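You operate a simulated robot arm through the tools that you are given. There is no shell and no other tool. Be economical: measure what you need, move in short steps, check, and stop when the job is done.

Carry out the task below with a simulated two-armed robot. There is one attempt and no reset: what you move stays moved.

TASK
Pick up the wiper with orange band with one hand, pass it to the other hand and put it on the top of the lift table. Take the carton marked seals on the top of the steel table marked joining and put it away on the second shelf from the bottom of the spares rack. Lift the yellow shelf rail open. Any order will do. Set down upright: wiper with orange band, carton marked seals.

Only the result counts: the job must be done as asked and must still hold three seconds after the hand-in. Knocking over, shifting, dropping, spilling or breaking anything else fails it. Lids that push on must go on centred and level and be pressed home; caps that screw on are set level and turned clockwise until they are tight.

THE ROBOT
Two 6-joint arms with fingered hands on one trunk, on a base that drives. Base frame: it is fixed to the floor where the robot stands at the start and does not move with it; the origin is under the middle of the robot, x ahead of it, y to its left, z up. Readings come in mm, degrees, newtons and seconds.
The left shoulder is at the start at [50, 170, 1080], the right one opposite. With the tool pointing down near the work surface each hand reaches from about 500 to 760 mm from the robot's upright axis, wherever it stands, measured 20 degrees to its own side. Places, roughly: carton marked seals [3250, -2750, 750]; second shelf of the spares rack [7500, -5200, 600]; top of the lift table [-1600, -2800, 400]; yellow shelf rail [7200, 1500, 600]. Payload 3.5 kg a hand.
The tool frame of a hand sits at the grasp point between the pads (the TCP): z along the fingers, y along the line on which they close. The tips reach 26 mm beyond it. Largest opening 132 mm; the body of the gripper starts 73 mm behind the TCP. The gripper is a hand of 3 fingers: y runs from the thumb to the fingers, the wrist lies at [0, 0, -234] in the tool frame, and closing takes about 1.5 s.
Orientation is that of the tool frame in the base frame, as a unit quaternion [x, y, z, w]. With the fingers straight down and closing along the base's y, the tool's x points along the base's -x, its y along +y and its z along -z.

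THE INTERFACE
- The arms move only by the tool arm_command. It takes "left_series", "right_series" or both (then of equal length, played together; a hand with none holds still); each is a list that holds one entry, the list of rows, each a list of 6 numbers: the shift along the base's x, y, z in mm, then the turn, a rotation vector about the base's x, y, z in rad. In form: [[[tx, ty, tz, rx, ry, rz], ...]]. A call has 1 to 20 rows; each row is the pose to reach, as a shift and turn from the pose commanded when the call began. "left_grip" and "right_grip" are, for a hand that has rows, the finger opening in mm, from 0 to 132, set as the call begins (left out, the last holds). Each row takes 0.2 s and may step no farther than 50 mm and 8.6 degrees from the row before; otherwise, or with a gripper value out of range, the whole call is refused. A pose out of reach is approached as far as the arm can. The call stops where the force on the tool passes 40 N (or 10 N more than at its start, if that is more) or the arm is blocked; 0.2 s more then pass. The fingers move at their own pace (about 108 mm/s each) and stop on an object; they squeeze with about 26 N. The grip force told is the motor's: it shows also when the fingers shut on nothing. Time passes only in rows, and 0.2 s behind the last, so rows that repeat a pose let the fingers close. The reply holds the time, the measured pose of the TCP, the force on the tool along the base axes, the opening and the grip force, in the units named above and with some noise, with the torque about the TCP (base axes, N m) and any sound that the robot's microphone picked up, and new pictures: "show" is both (left out), scene, wrist or none (wrist: the cameras of the hands that moved).
- Cameras (640 x 400 px; columns grow to the right, rows downward): "scene" is now at [40.7, 1.6, 1675.2]; the picture's right is [0.02, -1.00, 0.00], its down [-0.68, -0.01, -0.73] and it looks along [0.73, 0.01, -0.68] (base axes); focal length 267 px, centre (320, 200). "left" rides on the left gripper at [-62, 3, -92] in its tool frame; the picture's right is [-0.05, -1.00, 0.00], its down [0.83, -0.04, -0.56] and it looks along [0.55, -0.03, 0.83] (tool axes); focal length 230 px, centre (320, 200). "right" rides on the right gripper at [62, 3, -92] in its tool frame; the picture's right is [-0.05, 1.00, 0.00], its down [-0.83, -0.04, -0.56] and it looks along [-0.55, -0.03, 0.83] (tool axes); focal length 230 px, centre (320, 200). There is no depth. A picture from a camera that has moved, and an enlarged one, comes with that camera's place and axes in the base frame and with its lens.
- lift_body(by): slides the trunk up (or, below 0, down) by that many mm; the arms and the scene camera ride with it, the base frame stays. It gives what a move gives, with no picture.
- roll_base(legs): drives the robot by 1 to 6 legs, each [ahead, left, turn to the left] in mm, mm and degrees, along the robot's own axes; the way and the turn of a leg run together, so that a leg with both is an arc; at most 1500 mm and 180 degrees a leg. The arms and the cameras ride along, it lands a little off, and it stops where it bumps. It gives what a move gives, and a new picture of the scene camera.
- set_fingers(finger1, finger2, thumb_bend, hand): sets how far each is bent, from 0 (flat) to 1 (curled in); at 0.3 the hand is open as for a grip, at 0.7 the pads meet at the TCP. One left out holds its place. A second passes; each finger stops where it meets its share of the squeeze, and holds until it gets a number again. A gripper value or a shape takes the hand back. It gives what a move gives, with no picture; readings hold the bend of each and the force on the fingers (four entries, about 0 where the hand has none), thumb and palm.
- set_grasp(shape, hand): the hand has 3 fingers and takes this shape, open, in about a second: jaw (thumb against the fingers, like two jaws); tri (thumb and two fingers); tip (a fingertip pinch); poke (one finger out to press); point (the index stretched); flat (the hand flat); cup (the hand cupped); fist (a fist). The gripper value then closes the fingers along that shape, each until it touches; the sizes above hold for jaw. It gives what a move gives, with no picture.
- pan_tilt(pan, tilt): turns the head with the scene camera to pan (to the left, within 86 degrees either way) and tilt (down, from -29 to 69), counted from straight ahead of the robot. It gives what a move gives, and a new picture of the scene camera.
- zoom(camera, box): a new picture of the part [left, top, right, bottom] of that camera's present view, enlarged. The clock stands still meanwhile.
- finish_job(): hands the job in; it is judged then, once.

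Work in short steps. Places have to be worked out from the pictures, the camera data and where the tool is seen: move nearer, look again, correct. Check each grasp and each placing, and mend what went wrong. You have 165 turns and 260 pictures in all, those below and enlarged ones among them. Open the grippers and draw the arms clear of the work before you hand the job in, unless the task says otherwise; then end with one line.

The tools are called after "Call:" by a JSON object that holds its "op" and its "data". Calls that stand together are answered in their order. arm_command: Moves the arms, as the interface text tells. Its arguments: {"type":"object","properties":{"left_series":{"type":"array"},"left_grip":{"type":"number"},"right_series":{"type":"array"},"right_grip":{"type":"number"},"show":{"type":"string","enum":["both","scene","wrist","none"]}},"required":[]} The other tools are called the same way: lift_body (by) slides the trunk up or down; set_grasp (shape, hand) gives the hand a shape; set_fingers (finger1, finger2, thumb_bend, hand) moves the fingers one by one; roll_base (legs) drives the base; pan_tilt (pan, tilt) turns the head that bears the scene camera; zoom (camera, box) takes an enlarged picture of a part of a camera's view; finish_job () hands the job in.

At the start:

```text
time_s: 0.0
left_tool_pos: [566.7, 358.9, 1149.5]
left_ee_rot: [0.0, 1.0, 0.0, 0.0]
left_wrist_force: [0.2, -0.1, 0.0]
left_moment: [0.0, -0.01, -0.01]
left_finger_gap: 131.7
left_gripper_force: 0.1
left_shape: jaw
left_bend: [0.3, 0.3, 0.3]
left_finger forces: [0.0, 0.1, 0.0, 0.0, 0.1, 0.0]
right_tool_pos: [542.5, -129.0, 1210.3]
right_ee_rot: [0.0, 1.0, 0.0, 0.002]
right_wrist_force: [0.1, -0.1, -0.1]
right_moment: [0.02, -0.03, -0.03]
right_finger_gap: 131.9
right_gripper_force: 0.0
right_shape: jaw
right_bend: [0.3, 0.3, 0.3]
right_finger forces: [0.0, 0.0, 0.0, 0.0, 0.0, 0.0]
trunk travel left (down, up): [-695.0, 15.0]
robot x, y, heading: [0.3, 1.8, 0.1]
head pan, tilt: [0.9, 43.2]
```

scene: 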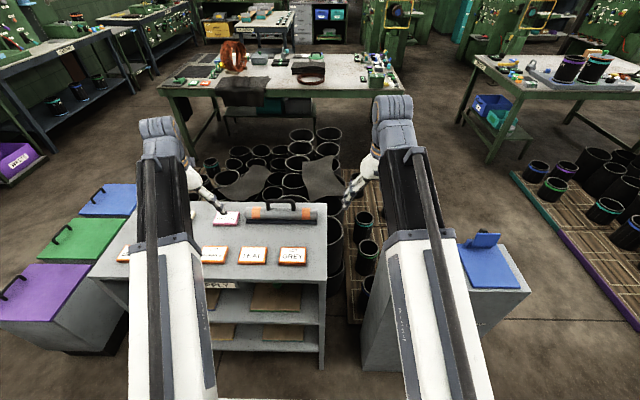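
right: 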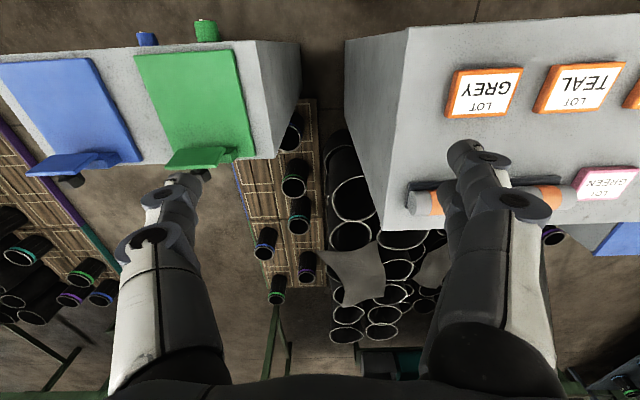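
left: 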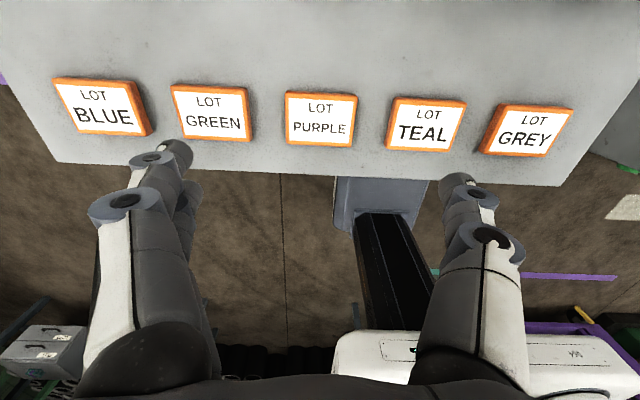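

The wiper with orange bands seems to lie at the far edge of the table in front. I zoom in to see it.

Call:
{"op": "zoom", "data": {"camera": "scene", "box": [180, 170, 360, 282]}}

Call:
{"op": "zoom", "data": {"camera": "scene", "box": [150, 0, 640, 170]}}

```text
3.56 times, centred on (270, 226) of scene
camera zoom: at [40.7, 1.6, 1675.2], right [0.02, -1.0, 0.0], down [-0.68, -0.01, -0.73], along [0.73, 0.01, -0.68], focal length 950 px, centre (498, 108)
```

zoom: 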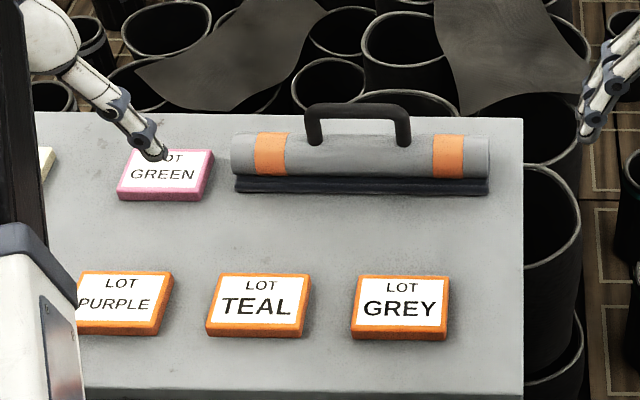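

```text
1.31 times, centred on (395, 85) of scene
camera zoom: at [40.7, 1.6, 1675.2], right [0.02, -1.0, 0.0], down [-0.68, -0.01, -0.73], along [0.73, 0.01, -0.68], focal length 349 px, centre (222, 350)
```

zoom: 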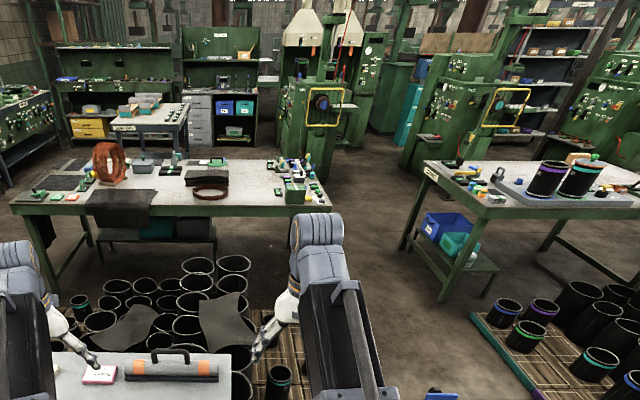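

The wiper lies at about x 727, y 20–289 on a table about 940 high, its bar handle along y. I move the left hand over it with a quarter turn so the fingers close along x, and shift the right hand aside.

Call:
{"op": "arm_command", "data": {"left_series": [[[14, -18, 5, 0, 0, 0.142], [28, -36, 10, 0, 0, 0.285], [43, -55, 15, 0, 0, 0.428], [58, -73, 20, 0, 0, 0.571], [72, -92, 25, 0, 0, 0.714], [87, -110, 30, 0, 0, 0.857], [101, -128, 35, 0, 0, 1.0], [116, -147, 40, 0, 0, 1.142], [130, -165, 45, 0, 0, 1.285], [145, -183, 50, 0, 0, 1.428], [160, -202, 50, 0, 0, 1.5708]]], "right_series": [[[0, -10, 0, 0, 0, 0], [0, -20, 0, 0, 0, 0], [0, -30, 0, 0, 0, 0], [0, -40, 0, 0, 0, 0], [0, -50, 0, 0, 0, 0], [0, -60, 0, 0, 0, 0], [0, -70, 0, 0, 0, 0], [0, -80, 0, 0, 0, 0], [0, -90, 0, 0, 0, 0], [0, -100, 0, 0, 0, 0], [0, -110, 0, 0, 0, 0]]]}}

```text
time_s: 2.4
left_tool_pos: [710.1, 183.2, 1196.7]
left_ee_rot: [-0.668, 0.744, 0.001, -0.001]
left_wrist_force: [0.0, -0.2, -0.3]
left_moment: [-0.03, 0.0, -0.04]
left_finger_gap: 131.8
left_gripper_force: 0.1
left_shape: jaw
left_bend: [0.3, 0.3, 0.3]
left_finger forces: [0.0, 0.0, 0.0, 0.0, 0.0, 0.0]
left hand out of reach, approached as far as the arm can: row 11
right_tool_pos: [541.4, -242.1, 1212.0]
right_ee_rot: [0.0, 1.0, 0.0, 0.003]
right_wrist_force: [0.2, 0.0, 0.4]
right_moment: [-0.03, 0.01, -0.01]
right_finger_gap: 131.9
right_gripper_force: 0.0
right_shape: jaw
right_bend: [0.3, 0.3, 0.3]
right_finger forces: [0.1, 0.0, 0.0, 0.0, 0.1, 0.0]
trunk travel left (down, up): [-695.0, 15.0]
robot x, y, heading: [3.0, -3.4, -0.2]
head pan, tilt: [0.9, 43.2]
camera scene: at [40.7, 1.3, 1675.2], right [0.02, -1.0, 0.0], down [-0.68, -0.01, -0.73], along [0.73, 0.01, -0.68], focal length 267 px, centre (320, 200)
camera right: at [481.4, -236.8, 1304.1], right [0.05, 1.0, 0.0], down [0.83, -0.04, 0.56], along [0.56, -0.03, -0.83], focal length 230 px, centre (320, 200)
camera left: at [712.5, 245.8, 1288.9], right [1.0, -0.06, 0.0], down [-0.05, -0.83, 0.56], along [-0.03, -0.55, -0.83], focal length 230 px, centre (320, 200)
```

scene: 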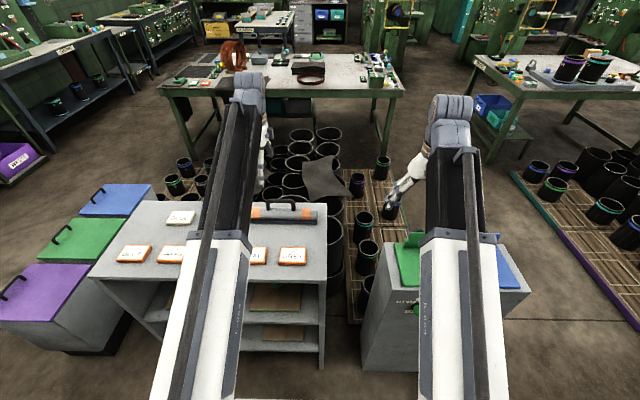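
right: 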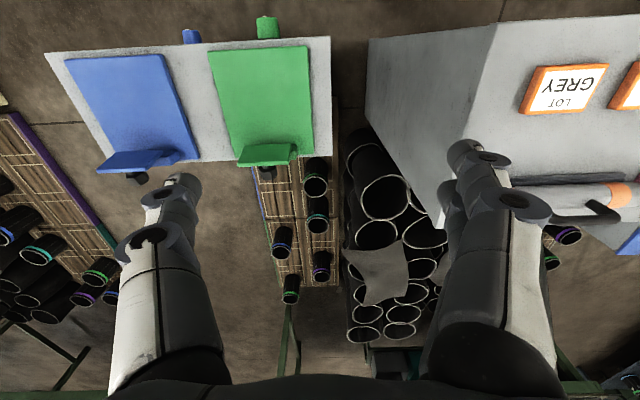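
left: 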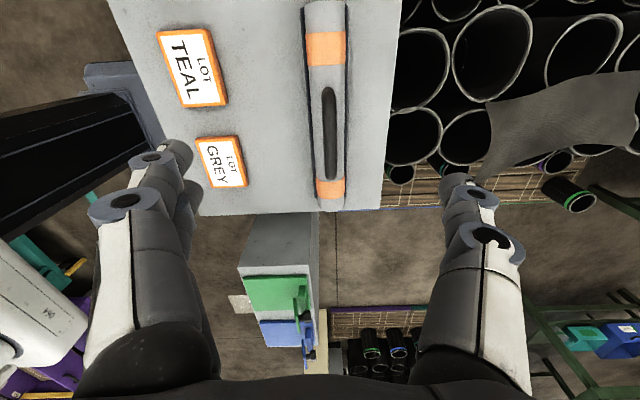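

The left hand is at its reach limit; I judge the handle bar centre at about [720, 150, 1037]. I drive 70 mm ahead to gain reach.

Call:
{"op": "roll_base", "data": {"legs": [[70, 0, 0]]}}

```text
time_s: 3.4
left_tool_pos: [779.5, 183.6, 1196.1]
left_ee_rot: [-0.667, 0.745, 0.001, -0.001]
left_wrist_force: [-0.7, -0.5, -0.1]
left_moment: [0.0, 0.0, 0.04]
left_finger_gap: 132.0
left_gripper_force: 0.0
left_shape: jaw
left_bend: [0.3, 0.3, 0.3]
left_finger forces: [0.1, 0.0, 0.0, 0.0, 0.0, 0.0]
right_tool_pos: [610.8, -242.0, 1210.9]
right_ee_rot: [0.0, 1.0, 0.0, 0.001]
right_wrist_force: [-0.1, -0.1, 0.5]
right_moment: [0.01, 0.02, -0.04]
right_finger_gap: 132.0
right_gripper_force: 0.1
right_shape: jaw
right_bend: [0.3, 0.3, 0.3]
right_finger forces: [0.1, 0.0, 0.0, 0.1, 0.1, 0.0]
trunk travel left (down, up): [-695.0, 15.0]
robot x, y, heading: [72.1, 4.3, 0.1]
head pan, tilt: [0.9, 43.2]
camera scene: at [110.6, 1.5, 1675.1], right [0.02, -1.0, 0.0], down [-0.69, -0.01, -0.73], along [0.73, 0.01, -0.69], focal length 267 px, centre (320, 200)
```

scene: 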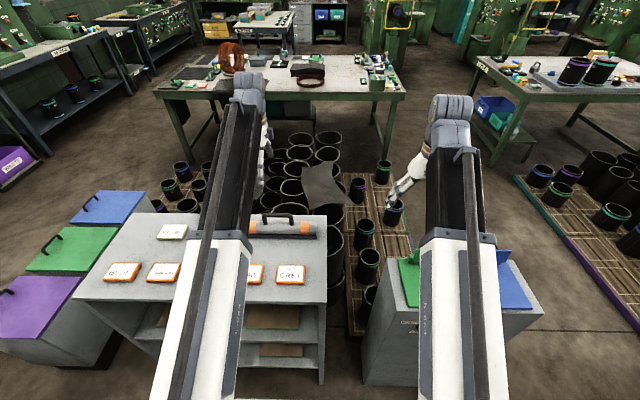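

Base moved 70 mm. Now I bring the left hand over the handle's left part, leaning its wrist about 10° to +y and finishing the yaw, stopping above it.

Call:
{"op": "arm_command", "data": {"left_series": [[[-15, 0, -22, -0.045, 0, 0.028], [-30, 0, -45, -0.09, 0, 0.055], [-45, 0, -67, -0.135, 0, 0.08], [-60, 0, -90, -0.18, 0, 0.11], [-60, 0, -90, -0.18, 0, 0.11]]], "show": "wrist"}}

```text
time_s: 4.6
left_tool_pos: [715.5, 214.0, 1100.7]
left_ee_rot: [-0.695, 0.713, -0.07, -0.061]
left_wrist_force: [0.5, -0.7, 0.6]
left_moment: [0.04, -0.01, -0.01]
left_finger_gap: 131.6
left_gripper_force: 0.1
left_shape: jaw
left_bend: [0.3, 0.3, 0.3]
left_finger forces: [0.1, 0.0, 0.1, 0.1, 0.0, 0.0]
left hand out of reach, approached as far as the arm can: row 1, 2, 3, 4, 5
right_tool_pos: [609.0, -241.0, 1211.8]
right_ee_rot: [0.0, 1.0, 0.0, 0.002]
right_wrist_force: [-0.1, 0.0, -0.4]
right_moment: [-0.02, -0.02, 0.01]
right_finger_gap: 131.8
right_gripper_force: 0.0
right_shape: jaw
right_bend: [0.3, 0.3, 0.3]
right_finger forces: [0.1, 0.1, 0.0, 0.0, 0.1, 0.0]
trunk travel left (down, up): [-695.0, 15.0]
robot x, y, heading: [63.6, -0.1, -0.0]
head pan, tilt: [0.9, 43.2]
camera left: at [712.2, 292.1, 1178.3], right [1.0, 0.03, 0.01], down [0.02, -0.72, 0.7], along [0.02, -0.7, -0.72], focal length 230 px, centre (320, 200)
```

left: 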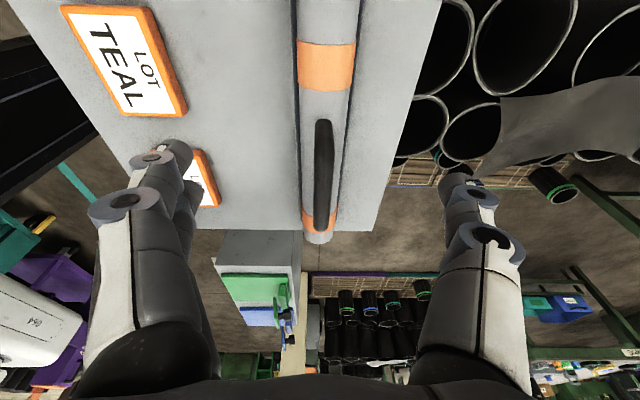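

The wrist sits near the arm's full length here. I check the clearance between base and table before driving closer.

Call:
{"op": "pan_tilt", "data": {"pan": 0, "tilt": 69}}

```text
time_s: 5.5
left_tool_pos: [716.5, 213.7, 1100.3]
left_ee_rot: [-0.696, 0.713, -0.069, -0.06]
left_wrist_force: [0.2, -0.2, 0.9]
left_moment: [-0.01, 0.03, -0.02]
left_finger_gap: 132.0
left_gripper_force: 0.0
left_shape: jaw
left_bend: [0.3, 0.3, 0.3]
left_finger forces: [0.0, 0.1, 0.0, 0.1, 0.1, 0.1]
right_tool_pos: [608.7, -241.8, 1211.1]
right_ee_rot: [0.0, 1.0, 0.0, 0.002]
right_wrist_force: [-1.0, -0.4, 0.7]
right_moment: [0.01, 0.0, 0.02]
right_finger_gap: 131.8
right_gripper_force: 0.0
right_shape: jaw
right_bend: [0.3, 0.3, 0.3]
right_finger forces: [0.0, 0.0, 0.0, 0.0, 0.1, 0.0]
trunk travel left (down, up): [-695.0, 15.0]
robot x, y, heading: [67.5, -1.2, -0.0]
head pan, tilt: [0.0, 68.8]
camera scene: at [81.9, 0.2, 1643.8], right [0.0, -1.0, 0.0], down [-0.93, 0.0, -0.36], along [0.36, 0.0, -0.93], focal length 267 px, centre (320, 200)
```

scene: 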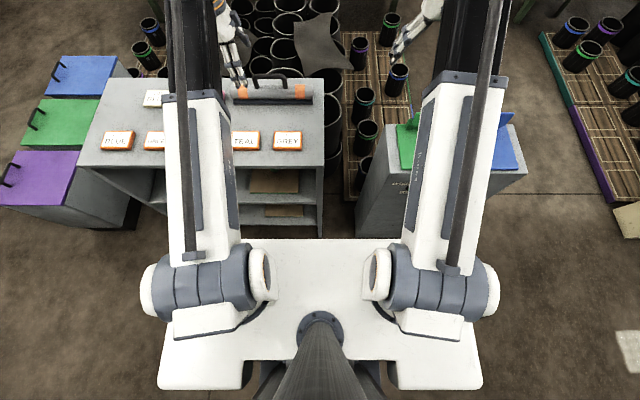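

Lower down the wrist gets nearer to shoulder height, so the grasp should be in reach without driving. I lower toward the handle and slide to y≈185.

Call:
{"op": "arm_command", "data": {"left_series": [[[2, 0, -20, 0, 0, 0], [4, -5, -40, 0, 0, 0], [4, -15, -45, 0, 0, 0], [4, -25, -45, 0, 0, 0], [4, -25, -45, 0, 0, 0]]], "show": "wrist"}}

```text
time_s: 6.7
left_tool_pos: [717.5, 208.2, 1049.2]
left_ee_rot: [-0.698, 0.71, -0.07, -0.061]
left_wrist_force: [-0.4, -0.1, -0.5]
left_moment: [0.01, 0.0, -0.02]
left_finger_gap: 132.0
left_gripper_force: 0.1
left_shape: jaw
left_bend: [0.3, 0.3, 0.3]
left_finger forces: [0.0, 0.0, 0.0, 0.0, 0.0, 0.1]
left hand out of reach, approached as far as the arm can: row 1, 2, 3, 4, 5
right_tool_pos: [610.4, -241.0, 1210.4]
right_ee_rot: [0.0, 1.0, -0.001, 0.002]
right_wrist_force: [-0.1, 0.0, 0.3]
right_moment: [0.01, 0.03, -0.03]
right_finger_gap: 132.1
right_gripper_force: 0.1
right_shape: jaw
right_bend: [0.3, 0.3, 0.3]
right_finger forces: [0.0, 0.0, 0.1, 0.0, 0.1, 0.0]
trunk travel left (down, up): [-695.0, 15.0]
robot x, y, heading: [69.4, -0.7, -0.1]
head pan, tilt: [0.0, 68.8]
camera left: at [713.8, 286.2, 1128.5], right [1.0, 0.03, 0.0], down [0.02, -0.72, 0.7], along [0.03, -0.7, -0.72], focal length 230 px, centre (320, 200)
```

left: 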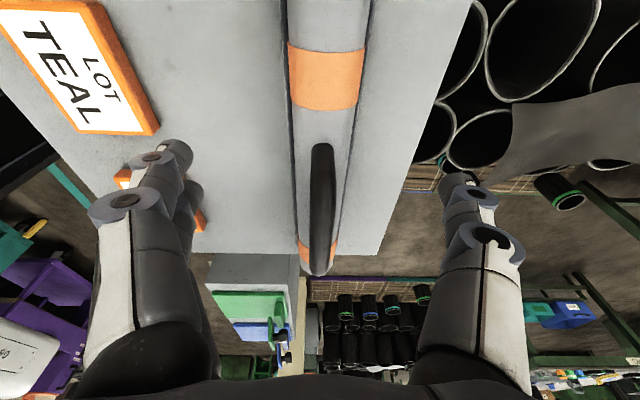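

The limit looks like a wrist-yaw joint limit, so having the work more to the robot's left will help. The handle is between the open fingers in y-direction, so I shift the base 80 mm to the right.

Call:
{"op": "arm_command", "data": {"left_series": [[[0, 0, 20, 0, 0, 0], [0, 0, 40, 0, 0, 0], [0, 0, 40, 0, 0, 0]]], "show": "none"}}

Call:
{"op": "roll_base", "data": {"legs": [[0, -90, 0]]}}

Call:
{"op": "zoom", "data": {"camera": "left", "box": [0, 0, 640, 400]}}

```text
time_s: 7.5
left_tool_pos: [715.0, 220.4, 1088.3]
left_ee_rot: [-0.701, 0.707, -0.069, -0.06]
left_wrist_force: [0.2, -0.4, -0.2]
left_moment: [-0.02, -0.03, -0.03]
left_finger_gap: 131.7
left_gripper_force: 0.1
left_shape: jaw
left_bend: [0.3, 0.3, 0.3]
left_finger forces: [0.0, 0.0, 0.1, 0.1, 0.0, 0.1]
left hand out of reach, approached as far as the arm can: row 1, 2, 3
right_tool_pos: [610.3, -241.8, 1210.9]
right_ee_rot: [0.0, 1.0, 0.0, 0.002]
right_wrist_force: [0.5, 0.9, 1.1]
right_moment: [0.01, 0.0, -0.01]
right_finger_gap: 131.9
right_gripper_force: 0.1
right_shape: jaw
right_bend: [0.3, 0.3, 0.3]
right_finger forces: [0.0, 0.0, 0.1, 0.1, 0.0, 0.0]
trunk travel left (down, up): [-695.0, 15.0]
robot x, y, heading: [69.2, 1.8, -0.0]
head pan, tilt: [0.0, 68.8]
```

```text
time_s: 8.6
left_tool_pos: [713.9, 134.2, 1087.7]
left_ee_rot: [-0.701, 0.707, -0.067, -0.06]
left_wrist_force: [-0.2, 0.1, 0.3]
left_moment: [0.06, -0.01, -0.02]
left_finger_gap: 132.0
left_gripper_force: 0.1
left_shape: jaw
left_bend: [0.3, 0.3, 0.3]
left_finger forces: [0.0, 0.0, 0.0, 0.0, 0.1, 0.0]
right_tool_pos: [610.9, -330.4, 1210.9]
right_ee_rot: [-0.001, 1.0, 0.001, 0.001]
right_wrist_force: [-0.3, -0.4, 0.0]
right_moment: [0.03, 0.03, 0.03]
right_finger_gap: 131.8
right_gripper_force: 0.0
right_shape: jaw
right_bend: [0.3, 0.3, 0.3]
right_finger forces: [0.1, 0.0, 0.0, 0.0, 0.0, 0.0]
trunk travel left (down, up): [-695.0, 15.0]
robot x, y, heading: [66.1, -87.3, 0.0]
head pan, tilt: [0.0, 68.8]
camera scene: at [81.9, -90.4, 1643.8], right [0.0, -1.0, 0.0], down [-0.93, 0.0, -0.36], along [0.36, 0.0, -0.93], focal length 267 px, centre (320, 200)
```

scene: 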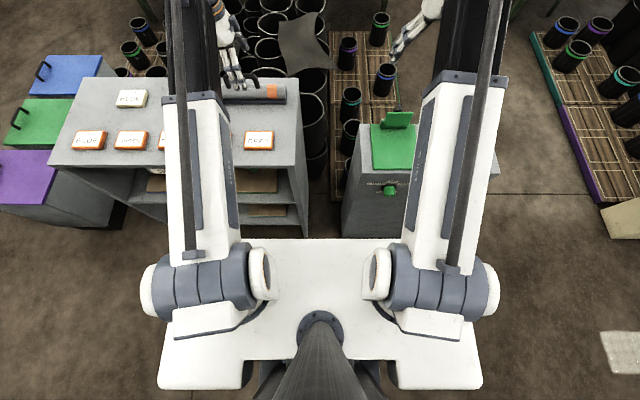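

```text
1.00 times, centred on (320, 200) of left (not enlarged: the box is as wide or as high as the picture)
camera zoom: at [709.8, 209.8, 1166.6], right [1.0, 0.04, 0.0], down [0.03, -0.72, 0.7], along [0.03, -0.69, -0.72], focal length 230 px, centre (320, 200)
```

zoom: 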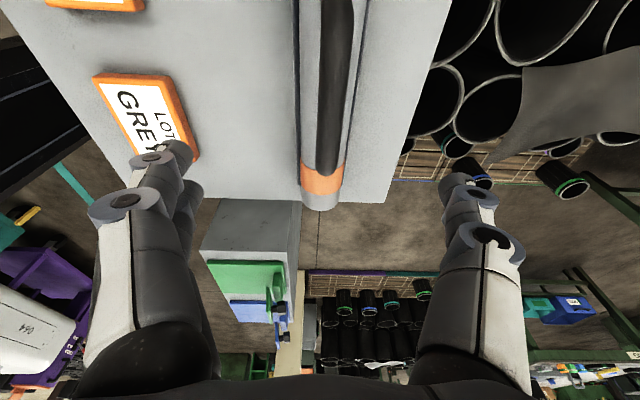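

The camera axis passes through the TCP; the handle lies at x≈721. I move the hand to y≈185 and lower to just above the bar, then look.

Call:
{"op": "arm_command", "data": {"left_series": [[[3, 20, 0, 0, 0, 0], [6, 40, -10, 0, 0, 0], [7, 51, -25, 0, 0, 0], [7, 51, -25, 0, 0, 0]]], "show": "wrist"}}

```text
time_s: 9.6
left_tool_pos: [722.1, 185.0, 1060.8]
left_ee_rot: [-0.701, 0.707, -0.068, -0.06]
left_wrist_force: [-0.3, 0.5, -0.2]
left_moment: [0.01, 0.03, 0.01]
left_finger_gap: 131.7
left_gripper_force: 0.0
left_shape: jaw
left_bend: [0.3, 0.3, 0.3]
left_finger forces: [0.0, 0.0, 0.0, 0.1, 0.0, 0.1]
right_tool_pos: [608.9, -328.8, 1211.5]
right_ee_rot: [0.0, 1.0, 0.001, 0.002]
right_wrist_force: [-0.3, 1.0, 0.0]
right_moment: [-0.01, 0.02, 0.02]
right_finger_gap: 131.7
right_gripper_force: 0.1
right_shape: jaw
right_bend: [0.3, 0.3, 0.3]
right_finger forces: [0.0, 0.1, 0.0, 0.0, 0.1, 0.0]
trunk travel left (down, up): [-695.0, 15.0]
robot x, y, heading: [64.6, -85.8, -0.1]
head pan, tilt: [0.0, 68.8]
camera left: at [717.3, 261.8, 1140.0], right [1.0, 0.04, 0.0], down [0.03, -0.72, 0.7], along [0.03, -0.7, -0.72], focal length 230 px, centre (320, 200)
```

left: 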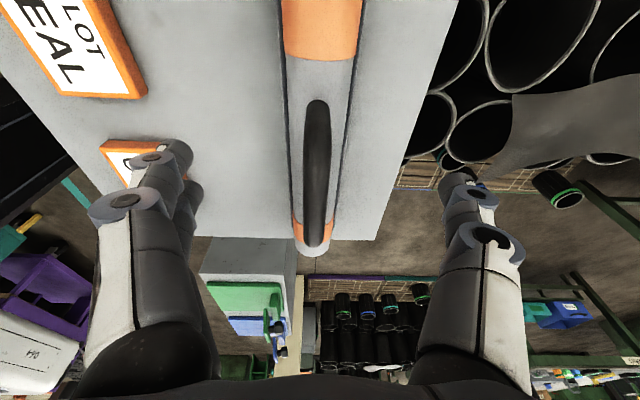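

Reach is fine now; the handle spans y≈104–220. I lower to the bar at y≈192 and close.

Call:
{"op": "arm_command", "data": {"left_series": [[[-1, 5, -12, 0, 0, 0], [-1, 8, -24, 0, 0, 0], [-1, 8, -24, 0, 0, 0]]], "show": "wrist"}}

Call:
{"op": "arm_command", "data": {"left_series": [[[0, 0, 0, 0, 0, 0], [0, 0, 0, 0, 0, 0], [0, 0, 0, 0, 0, 0], [0, 0, 0, 0, 0, 0], [0, 0, 0, 0, 0, 0], [0, 0, 0, 0, 0, 0], [0, 0, 0, 0, 0, 0], [0, 0, 0, 0, 0, 0]]], "left_grip": 0, "show": "both"}}

```text
time_s: 10.4
left_tool_pos: [720.2, 194.3, 1038.7]
left_ee_rot: [-0.701, 0.707, -0.068, -0.06]
left_wrist_force: [-0.2, -0.1, -0.2]
left_moment: [-0.01, -0.03, -0.01]
left_finger_gap: 131.8
left_gripper_force: 0.1
left_shape: jaw
left_bend: [0.3, 0.3, 0.3]
left_finger forces: [0.1, 0.0, 0.1, 0.0, 0.1, 0.0]
right_tool_pos: [610.1, -328.3, 1211.3]
right_ee_rot: [-0.001, 1.0, 0.0, 0.002]
right_wrist_force: [1.1, 0.3, -0.9]
right_moment: [0.02, 0.02, -0.02]
right_finger_gap: 131.9
right_gripper_force: 0.1
right_shape: jaw
right_bend: [0.3, 0.3, 0.3]
right_finger forces: [0.1, 0.1, 0.0, 0.0, 0.1, 0.0]
trunk travel left (down, up): [-695.0, 15.0]
robot x, y, heading: [68.4, -88.0, 0.2]
head pan, tilt: [0.0, 68.8]
camera left: at [716.0, 271.3, 1117.0], right [1.0, 0.04, 0.0], down [0.03, -0.72, 0.7], along [0.03, -0.7, -0.72], focal length 230 px, centre (320, 200)
```

left: 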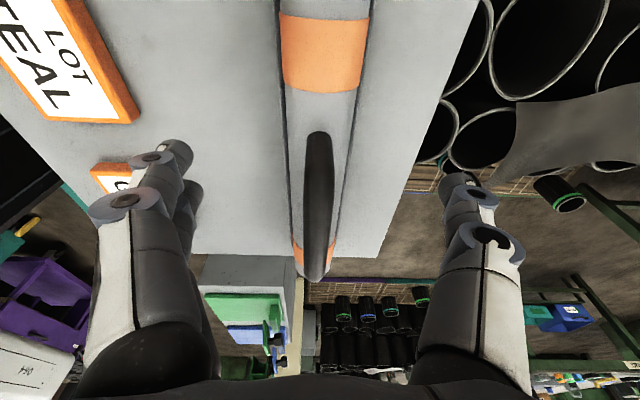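

```text
time_s: 12.2
left_tool_pos: [720.3, 194.1, 1038.2]
left_ee_rot: [-0.701, 0.707, -0.067, -0.06]
left_wrist_force: [-0.4, -0.4, -0.8]
left_moment: [0.12, 0.0, 0.02]
left_finger_gap: 5.5
left_gripper_force: 26.1
left_shape: jaw
left_bend: [0.72, 0.71, 0.71]
left_finger forces: [13.9, 10.2, 0.0, 0.1, 19.3, 0.0]
right_tool_pos: [611.5, -328.5, 1211.5]
right_ee_rot: [0.0, 1.0, 0.0, 0.001]
right_wrist_force: [0.3, 0.1, -0.3]
right_moment: [-0.03, -0.01, -0.01]
right_finger_gap: 131.9
right_gripper_force: 0.0
right_shape: jaw
right_bend: [0.3, 0.3, 0.3]
right_finger forces: [0.1, 0.1, 0.0, 0.1, 0.0, 0.0]
trunk travel left (down, up): [-695.0, 15.0]
robot x, y, heading: [65.1, -87.4, 0.4]
head pan, tilt: [0.0, 68.8]
camera scene: at [82.2, -88.2, 1643.8], right [0.0, -1.0, 0.0], down [-0.93, 0.0, -0.36], along [0.36, 0.0, -0.93], focal length 267 px, centre (320, 200)
camera left: at [716.2, 271.2, 1116.9], right [1.0, 0.04, 0.0], down [0.03, -0.72, 0.7], along [0.03, -0.7, -0.72], focal length 230 px, centre (320, 200)
```

scene: 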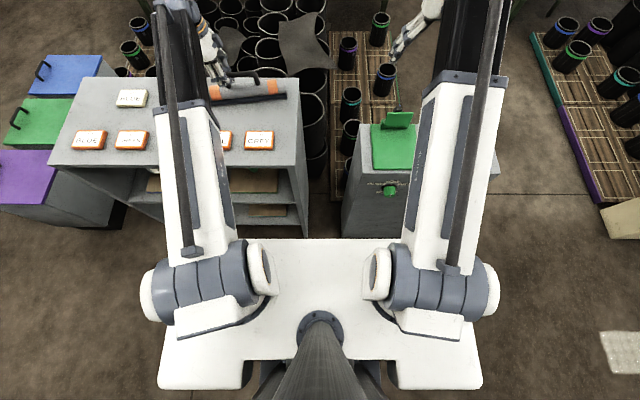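
left: 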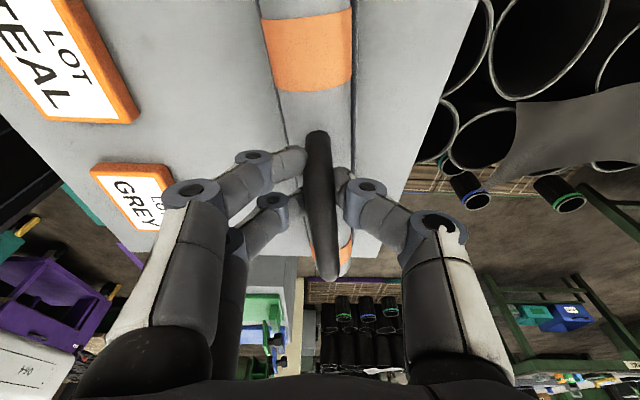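

The fingers closed on the bar with about 26 N. I lift 60 mm while drawing in slightly.

Call:
{"op": "arm_command", "data": {"left_series": [[[0, 0, 15, 0, 0, 0], [0, 0, 30, 0, 0, 0], [-5, 0, 45, 0, 0, 0], [-15, 0, 60, 0, 0, 0], [-15, 0, 60, 0, 0, 0]]]}}

```text
time_s: 13.4
left_tool_pos: [705.7, 192.6, 1100.3]
left_ee_rot: [-0.702, 0.707, -0.068, -0.06]
left_wrist_force: [-0.3, -0.6, -3.4]
left_moment: [0.11, 0.0, 0.01]
left_finger_gap: 5.3
left_gripper_force: 25.8
left_shape: jaw
left_bend: [0.72, 0.71, 0.71]
left_finger forces: [14.1, 10.5, 0.0, 0.1, 19.3, 0.1]
right_tool_pos: [610.1, -328.1, 1211.9]
right_ee_rot: [-0.001, 1.0, -0.001, 0.002]
right_wrist_force: [-0.2, 0.6, 0.4]
right_moment: [0.0, -0.03, -0.03]
right_finger_gap: 131.8
right_gripper_force: 0.0
right_shape: jaw
right_bend: [0.3, 0.3, 0.3]
right_finger forces: [0.0, 0.1, 0.0, 0.0, 0.0, 0.0]
trunk travel left (down, up): [-695.0, 15.0]
robot x, y, heading: [67.1, -90.0, 0.2]
head pan, tilt: [0.0, 68.8]
camera scene: at [82.3, -88.2, 1643.8], right [0.0, -1.0, 0.0], down [-0.93, 0.0, -0.36], along [0.36, 0.0, -0.93], focal length 267 px, centre (320, 200)
camera left: at [701.0, 270.8, 1177.5], right [1.0, 0.04, 0.0], down [0.03, -0.72, 0.7], along [0.03, -0.7, -0.72], focal length 230 px, centre (320, 200)
```

scene: 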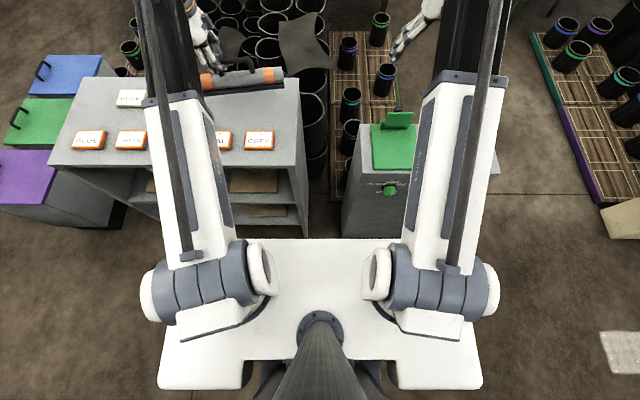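
left: 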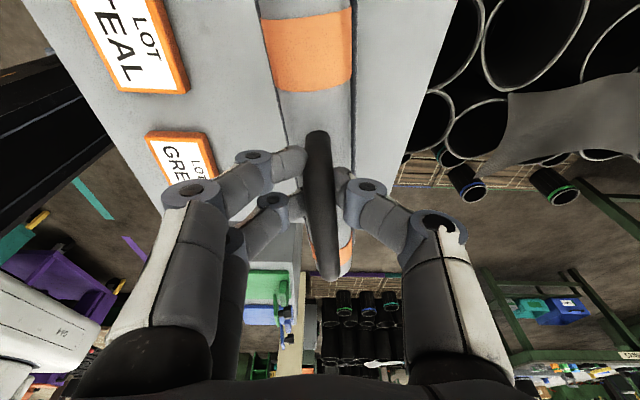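

The wiper is up (about 3.4 N) and level. Now I turn the right hand a quarter turn with its camera outward and lean it to −y, testing its reach.

Call:
{"op": "arm_command", "data": {"right_series": [[[0, 5, 0, 0.0118, -0.0118, 0.1305], [0, 10, 0, 0.0236, -0.0236, 0.261], [0, 15, 0, 0.0354, -0.0354, 0.3915], [0, 20, 0, 0.0471, -0.0471, 0.522], [0, 25, 0, 0.0589, -0.0589, 0.6525], [0, 30, 0, 0.0707, -0.0707, 0.783], [0, 35, 0, 0.0825, -0.0825, 0.9135], [0, 40, 0, 0.0943, -0.0943, 1.044], [0, 45, 0, 0.106, -0.106, 1.1745], [0, 50, 0, 0.1178, -0.1178, 1.305], [0, 55, 0, 0.1296, -0.1296, 1.4355], [0, 60, 0, 0.1414, -0.1414, 1.566], [0, 60, 0, 0.1414, -0.1414, 1.566]]], "show": "wrist"}}

```text
time_s: 16.2
left_tool_pos: [704.8, 192.5, 1098.8]
left_ee_rot: [-0.701, 0.707, -0.069, -0.061]
left_wrist_force: [0.2, 0.2, -2.8]
left_moment: [0.11, 0.06, 0.03]
left_finger_gap: 5.2
left_gripper_force: 25.8
left_shape: jaw
left_bend: [0.72, 0.71, 0.71]
left_finger forces: [14.2, 10.4, 0.0, 0.0, 19.3, 0.1]
right_tool_pos: [610.3, -208.5, 1218.8]
right_ee_rot: [-0.694, 0.714, 0.066, 0.065]
right_wrist_force: [0.8, -0.7, 0.2]
right_moment: [0.01, -0.03, 0.02]
right_finger_gap: 132.1
right_gripper_force: 0.1
right_shape: jaw
right_bend: [0.3, 0.3, 0.3]
right_finger forces: [0.1, 0.0, 0.1, 0.0, 0.0, 0.0]
right hand out of reach, approached as far as the arm can: row 11, 12, 13
trunk travel left (down, up): [-695.0, 15.0]
robot x, y, heading: [69.0, -87.9, 0.4]
head pan, tilt: [0.0, 68.8]
camera right: at [605.9, -284.5, 1298.1], right [-1.0, 0.08, 0.01], down [0.07, 0.71, 0.7], along [0.05, 0.7, -0.72], focal length 230 px, centre (320, 200)
```

right: 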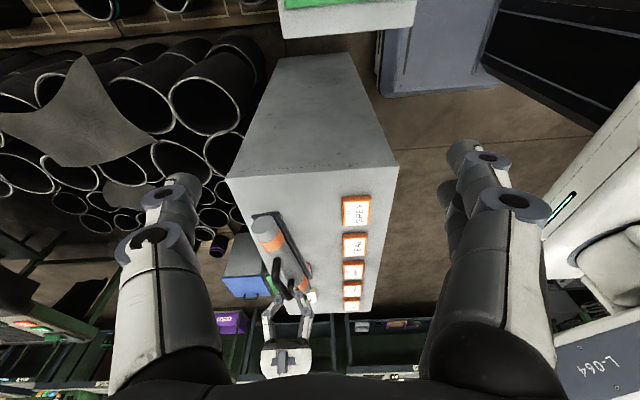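

Right hand prefers reaching inward, left outward, so I'll hand over on the robot's left side. The wiper has yawed ~8° in the left grip; I draw the left hand in to x≈620 and turn it −8° to square the handle.

Call:
{"op": "arm_command", "data": {"left_series": [[[-17, 0, 0, 0, 0, -0.03], [-34, 0, 0, 0, 0, -0.06], [-51, 0, 0, 0, 0, -0.09], [-68, 0, 0, 0, 0, -0.12], [-85, 0, 0, 0, 0, -0.14], [-85, 0, 0, 0, 0, -0.14]]], "right_series": [[[0, 20, 0, 0, 0, 0], [0, 40, 0, 0, 0, 0], [0, 70, 0, 0, 0, 0], [0, 100, 0, 0, 0, 0], [0, 130, 0, 0, 0, 0], [0, 130, 0, 0, 0, 0]]], "show": "wrist"}}

```text
time_s: 17.6
left_tool_pos: [620.0, 194.9, 1098.2]
left_ee_rot: [-0.65, 0.754, -0.063, -0.065]
left_wrist_force: [0.4, -0.2, -3.7]
left_moment: [0.15, 0.01, 0.02]
left_finger_gap: 4.8
left_gripper_force: 26.5
left_shape: jaw
left_bend: [0.72, 0.71, 0.71]
left_finger forces: [14.3, 10.3, 0.0, 0.1, 19.4, 0.0]
right_tool_pos: [608.0, -80.4, 1218.3]
right_ee_rot: [0.705, -0.703, -0.065, -0.065]
right_wrist_force: [0.8, 0.7, 0.1]
right_moment: [-0.04, -0.03, -0.02]
right_finger_gap: 131.8
right_gripper_force: 0.1
right_shape: jaw
right_bend: [0.3, 0.3, 0.3]
right_finger forces: [0.0, 0.1, 0.0, 0.0, 0.1, 0.0]
trunk travel left (down, up): [-695.0, 15.0]
robot x, y, heading: [66.2, -88.5, -0.0]
head pan, tilt: [0.0, 68.8]
camera right: at [606.0, -157.1, 1298.4], right [-1.0, 0.05, 0.01], down [0.04, 0.72, 0.7], along [0.03, 0.7, -0.72], focal length 230 px, centre (320, 200)
camera left: at [625.9, 271.0, 1177.3], right [1.0, -0.1, 0.0], down [-0.07, -0.71, 0.7], along [-0.07, -0.69, -0.72], focal length 230 px, centre (320, 200)
```

right: 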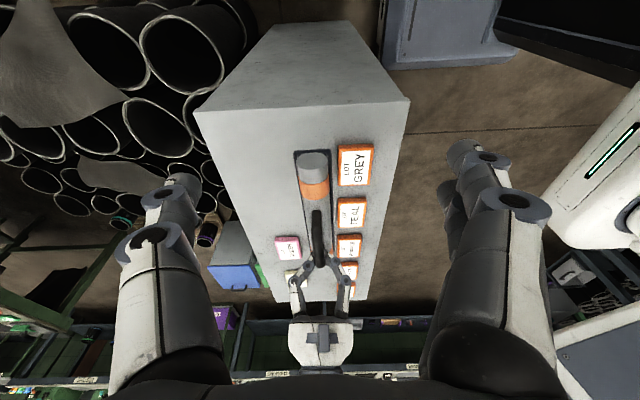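
left: 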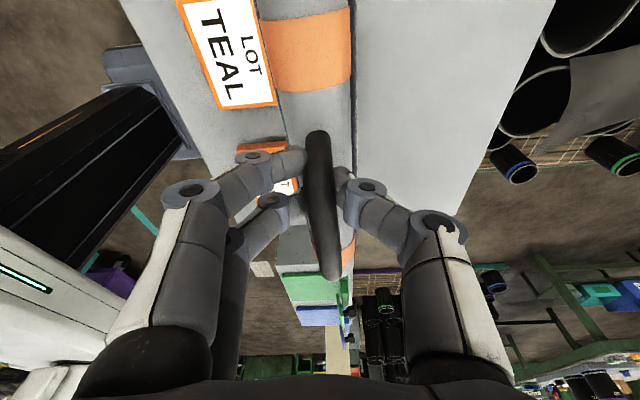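

Handle is square now and at x≈620. I bring the right hand above the handle's right part.

Call:
{"op": "arm_command", "data": {"right_series": [[[3, 40, 0, 0, 0, 0], [6, 80, 0, 0, 0, 0], [9, 120, 0, 0, 0, 0], [11, 155, -5, 0, 0, 0], [11, 180, -18, 0, 0, 0], [11, 180, -18, 0, 0, 0]]]}}

```text
time_s: 19.0
left_tool_pos: [620.2, 193.5, 1098.2]
left_ee_rot: [-0.651, 0.754, -0.063, -0.065]
left_wrist_force: [-0.8, -0.3, -2.4]
left_moment: [0.16, -0.01, 0.02]
left_finger_gap: 5.3
left_gripper_force: 25.6
left_shape: jaw
left_bend: [0.72, 0.71, 0.71]
left_finger forces: [14.4, 10.3, 0.0, 0.0, 19.5, 0.0]
right_tool_pos: [617.3, 97.9, 1199.6]
right_ee_rot: [0.705, -0.704, -0.064, -0.065]
right_wrist_force: [-0.1, 0.5, 0.6]
right_moment: [-0.03, 0.02, 0.01]
right_finger_gap: 131.7
right_gripper_force: 0.1
right_shape: jaw
right_bend: [0.3, 0.3, 0.3]
right_finger forces: [0.1, 0.0, 0.0, 0.1, 0.0, 0.0]
trunk travel left (down, up): [-695.0, 15.0]
robot x, y, heading: [66.9, -89.4, 0.2]
head pan, tilt: [0.0, 68.8]
camera scene: at [82.1, -88.2, 1643.8], right [0.0, -1.0, 0.0], down [-0.93, 0.0, -0.36], along [0.36, 0.0, -0.93], focal length 267 px, centre (320, 200)
camera right: at [615.4, 21.7, 1280.5], right [-1.0, 0.05, 0.01], down [0.04, 0.72, 0.7], along [0.03, 0.7, -0.72], focal length 230 px, centre (320, 200)
```

scene: 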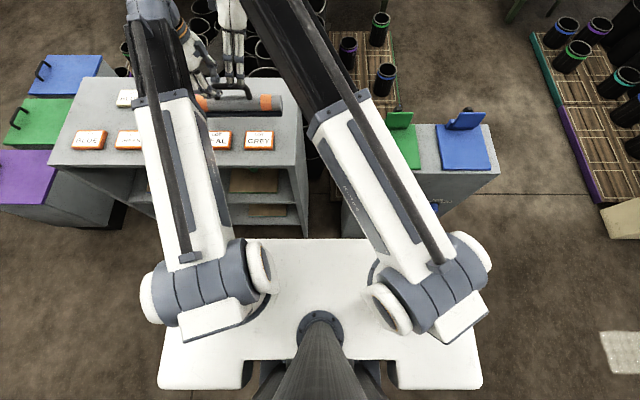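
right: 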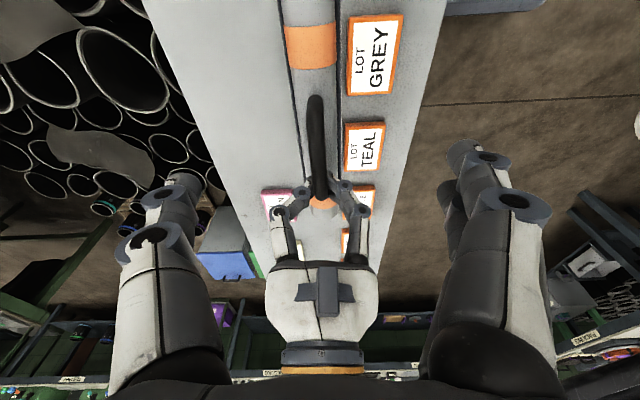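

Alignment looks good (handle end at y≈88, x≈621). I descend along the tool axis to the bar at y≈118.

Call:
{"op": "arm_command", "data": {"right_series": [[[4, 4, -20, 0, 0, 0], [4, 8, -40, 0, 0, 0], [4, 12, -60, 0, 0, 0], [4, 16, -80, 0, 0, 0], [4, 19, -90, 0, 0, 0], [4, 20, -98, 0, 0, 0], [4, 20, -98, 0, 0, 0]]], "show": "wrist"}}

```text
time_s: 20.6
left_tool_pos: [619.4, 193.5, 1097.3]
left_ee_rot: [-0.651, 0.754, -0.064, -0.065]
left_wrist_force: [-0.4, -0.4, -3.1]
left_moment: [0.16, -0.04, 0.03]
left_finger_gap: 5.3
left_gripper_force: 25.6
left_shape: jaw
left_bend: [0.72, 0.71, 0.71]
left_finger forces: [14.4, 10.3, 0.1, 0.0, 19.5, 0.0]
right_tool_pos: [622.8, 117.4, 1102.7]
right_ee_rot: [0.705, -0.703, -0.065, -0.064]
right_wrist_force: [0.7, 0.1, -0.8]
right_moment: [0.0, 0.0, -0.04]
right_finger_gap: 131.9
right_gripper_force: 0.1
right_shape: jaw
right_bend: [0.3, 0.3, 0.3]
right_finger forces: [0.0, 0.1, 0.0, 0.1, 0.0, 0.1]
trunk travel left (down, up): [-695.0, 15.0]
robot x, y, heading: [70.1, -88.0, 0.2]
head pan, tilt: [0.0, 68.8]
camera right: at [620.5, 41.7, 1182.1], right [-1.0, 0.05, 0.01], down [0.04, 0.72, 0.7], along [0.03, 0.7, -0.72], focal length 230 px, centre (320, 200)
```

right: 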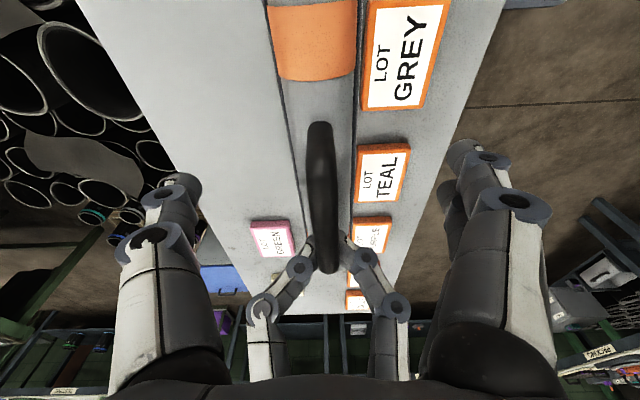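

The bar is centred in the right hand. I close the right fingers.

Call:
{"op": "arm_command", "data": {"right_series": [[[0, 0, 0, 0, 0, 0], [0, 0, 0, 0, 0, 0], [0, 0, 0, 0, 0, 0], [0, 0, 0, 0, 0, 0], [0, 0, 0, 0, 0, 0], [0, 0, 0, 0, 0, 0], [0, 0, 0, 0, 0, 0], [0, 0, 0, 0, 0, 0], [0, 0, 0, 0, 0, 0]]], "right_grip": 0, "show": "wrist"}}

```text
time_s: 22.6
left_tool_pos: [619.5, 193.7, 1098.9]
left_ee_rot: [-0.651, 0.754, -0.064, -0.064]
left_wrist_force: [0.2, -3.4, -1.6]
left_moment: [0.01, -0.09, 0.0]
left_finger_gap: 5.3
left_gripper_force: 26.6
left_shape: jaw
left_bend: [0.72, 0.71, 0.71]
left_finger forces: [13.6, 10.7, 0.0, 0.0, 21.2, 0.1]
right_tool_pos: [621.3, 117.2, 1102.1]
right_ee_rot: [0.704, -0.704, -0.065, -0.065]
right_wrist_force: [-0.2, 2.6, 0.8]
right_moment: [-0.04, 0.07, 0.02]
right_finger_gap: 7.4
right_gripper_force: 26.1
right_shape: jaw
right_bend: [0.72, 0.71, 0.72]
right_finger forces: [11.9, 10.4, 0.0, 0.0, 20.4, 0.1]
trunk travel left (down, up): [-695.0, 15.0]
robot x, y, heading: [69.2, -89.1, 0.0]
head pan, tilt: [0.0, 68.8]
camera right: at [620.5, 41.8, 1182.3], right [-1.0, 0.05, 0.01], down [0.04, 0.71, 0.7], along [0.03, 0.7, -0.72], focal length 230 px, centre (320, 200)
```

right: 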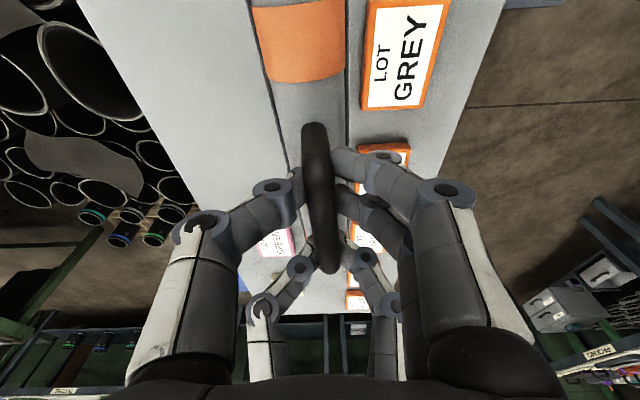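

Both hands hold the handle. I open the left hand, then draw it up and outward.

Call:
{"op": "arm_command", "data": {"left_series": [[[0, 0, 0, 0, 0, 0], [0, 0, 0, 0, 0, 0], [0, 0, 0, 0, 0, 0], [0, 0, 0, 0, 0, 0], [0, 0, 0, 0, 0, 0], [0, 0, 0, 0, 0, 0], [0, 4, 20, 0, 0, 0], [0, 8, 40, 0, 0, 0], [0, 14, 70, 0, 0, 0], [0, 24, 100, 0, 0, 0], [0, 45, 110, 0, 0, 0], [0, 80, 120, 0, 0, 0], [0, 120, 120, 0, 0, 0]]], "left_grip": 132}}

Call:
{"op": "zoom", "data": {"camera": "right", "box": [0, 0, 640, 400]}}

```text
time_s: 25.4
left_tool_pos: [629.3, 316.1, 1196.5]
left_ee_rot: [-0.651, 0.754, -0.065, -0.059]
left_wrist_force: [0.2, 0.2, 0.4]
left_moment: [-0.02, 0.01, -0.01]
left_finger_gap: 131.9
left_gripper_force: 0.1
left_shape: jaw
left_bend: [0.3, 0.3, 0.3]
left_finger forces: [0.1, 0.0, 0.0, 0.1, 0.0, 0.0]
left hand out of reach, approached as far as the arm can: row 10, 11, 12, 13
right_tool_pos: [622.0, 118.6, 1102.8]
right_ee_rot: [0.705, -0.703, -0.065, -0.065]
right_wrist_force: [1.2, 0.3, -2.4]
right_moment: [-0.08, 0.07, 0.03]
right_finger_gap: 6.6
right_gripper_force: 26.2
right_shape: jaw
right_bend: [0.72, 0.71, 0.72]
right_finger forces: [10.9, 10.7, 0.0, 0.0, 20.7, 0.0]
trunk travel left (down, up): [-695.0, 15.0]
robot x, y, heading: [68.7, -90.9, 0.2]
head pan, tilt: [0.0, 68.8]
camera scene: at [81.9, -87.7, 1643.8], right [0.0, -1.0, 0.0], down [-0.93, 0.0, -0.36], along [0.36, 0.0, -0.93], focal length 267 px, centre (320, 200)
camera left: at [634.5, 392.9, 1276.4], right [1.0, -0.09, 0.01], down [-0.08, -0.72, 0.69], along [-0.06, -0.69, -0.72], focal length 230 px, centre (320, 200)
```

scene: 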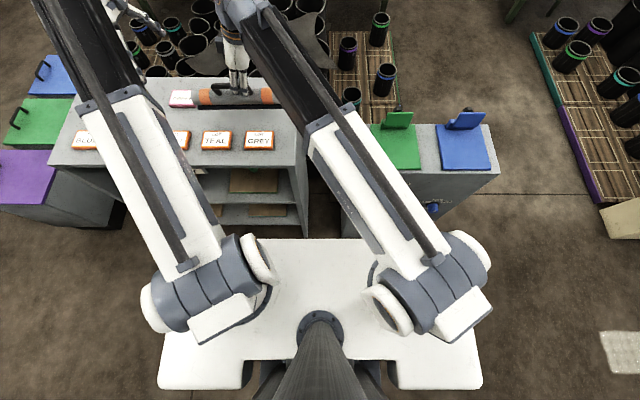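
left: 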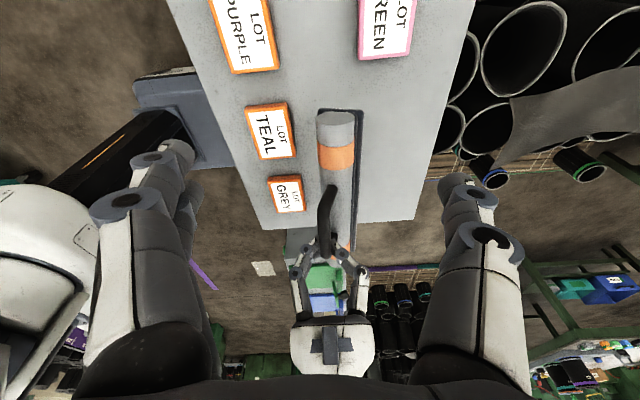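

```text
1.00 times, centred on (320, 200) of right (not enlarged: the box is as wide or as high as the picture)
camera zoom: at [620.4, 41.9, 1182.3], right [-1.0, 0.05, 0.01], down [0.04, 0.72, 0.7], along [0.03, 0.7, -0.72], focal length 230 px, centre (320, 200)
```

zoom: 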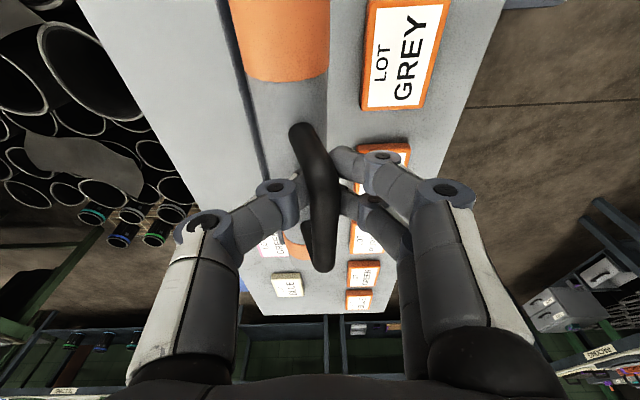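

The right hand now holds the wiper alone. I look right before driving toward the lift table.

Call:
{"op": "pan_tilt", "data": {"pan": -86, "tilt": 35}}

Call:
{"op": "pan_tilt", "data": {"pan": 86, "tilt": 35}}

```text
time_s: 27.0
left_tool_pos: [628.5, 315.3, 1196.5]
left_ee_rot: [-0.651, 0.754, -0.066, -0.059]
left_wrist_force: [-0.4, 0.7, -0.1]
left_moment: [0.05, 0.01, -0.04]
left_finger_gap: 132.1
left_gripper_force: 0.1
left_shape: jaw
left_bend: [0.3, 0.3, 0.3]
left_finger forces: [0.0, 0.1, 0.0, 0.0, 0.0, 0.1]
right_tool_pos: [623.1, 117.9, 1102.6]
right_ee_rot: [0.705, -0.704, -0.064, -0.065]
right_wrist_force: [-0.4, 0.2, -3.7]
right_moment: [-0.02, 0.08, 0.02]
right_finger_gap: 6.8
right_gripper_force: 26.1
right_shape: jaw
right_bend: [0.72, 0.71, 0.72]
right_finger forces: [10.8, 10.6, 0.1, 0.0, 20.4, 0.0]
trunk travel left (down, up): [-695.0, 15.0]
robot x, y, heading: [69.9, -89.5, 0.1]
head pan, tilt: [-85.9, 35.0]
camera scene: at [32.7, -176.0, 1687.4], right [-1.0, -0.07, 0.0], down [-0.04, 0.57, -0.82], along [0.06, -0.82, -0.57], focal length 267 px, centre (320, 200)
```

scene: 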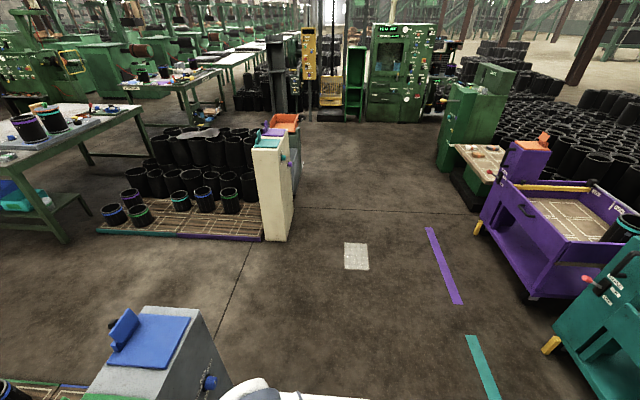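

```text
time_s: 29.6
left_tool_pos: [629.2, 315.8, 1197.9]
left_ee_rot: [-0.65, 0.754, -0.066, -0.058]
left_wrist_force: [0.3, 0.2, -0.5]
left_moment: [0.02, 0.01, -0.02]
left_finger_gap: 131.6
left_gripper_force: 0.0
left_shape: jaw
left_bend: [0.3, 0.3, 0.3]
left_finger forces: [0.0, 0.0, 0.1, 0.1, 0.0, 0.1]
right_tool_pos: [622.0, 116.7, 1103.0]
right_ee_rot: [0.704, -0.704, -0.064, -0.065]
right_wrist_force: [-0.1, 0.2, -3.4]
right_moment: [-0.06, 0.05, 0.02]
right_finger_gap: 6.4
right_gripper_force: 26.2
right_shape: jaw
right_bend: [0.72, 0.71, 0.72]
right_finger forces: [10.9, 10.6, 0.0, 0.0, 20.4, 0.0]
trunk travel left (down, up): [-695.0, 15.0]
robot x, y, heading: [66.4, -90.4, 0.3]
head pan, tilt: [85.9, 35.0]
camera scene: at [32.3, -0.4, 1687.5], right [1.0, -0.07, 0.0], down [-0.04, -0.57, -0.82], along [0.06, 0.82, -0.57], focal length 267 px, centre (320, 200)
```

scene: 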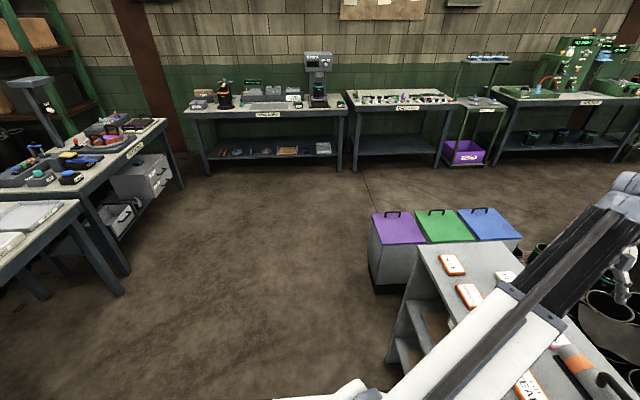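

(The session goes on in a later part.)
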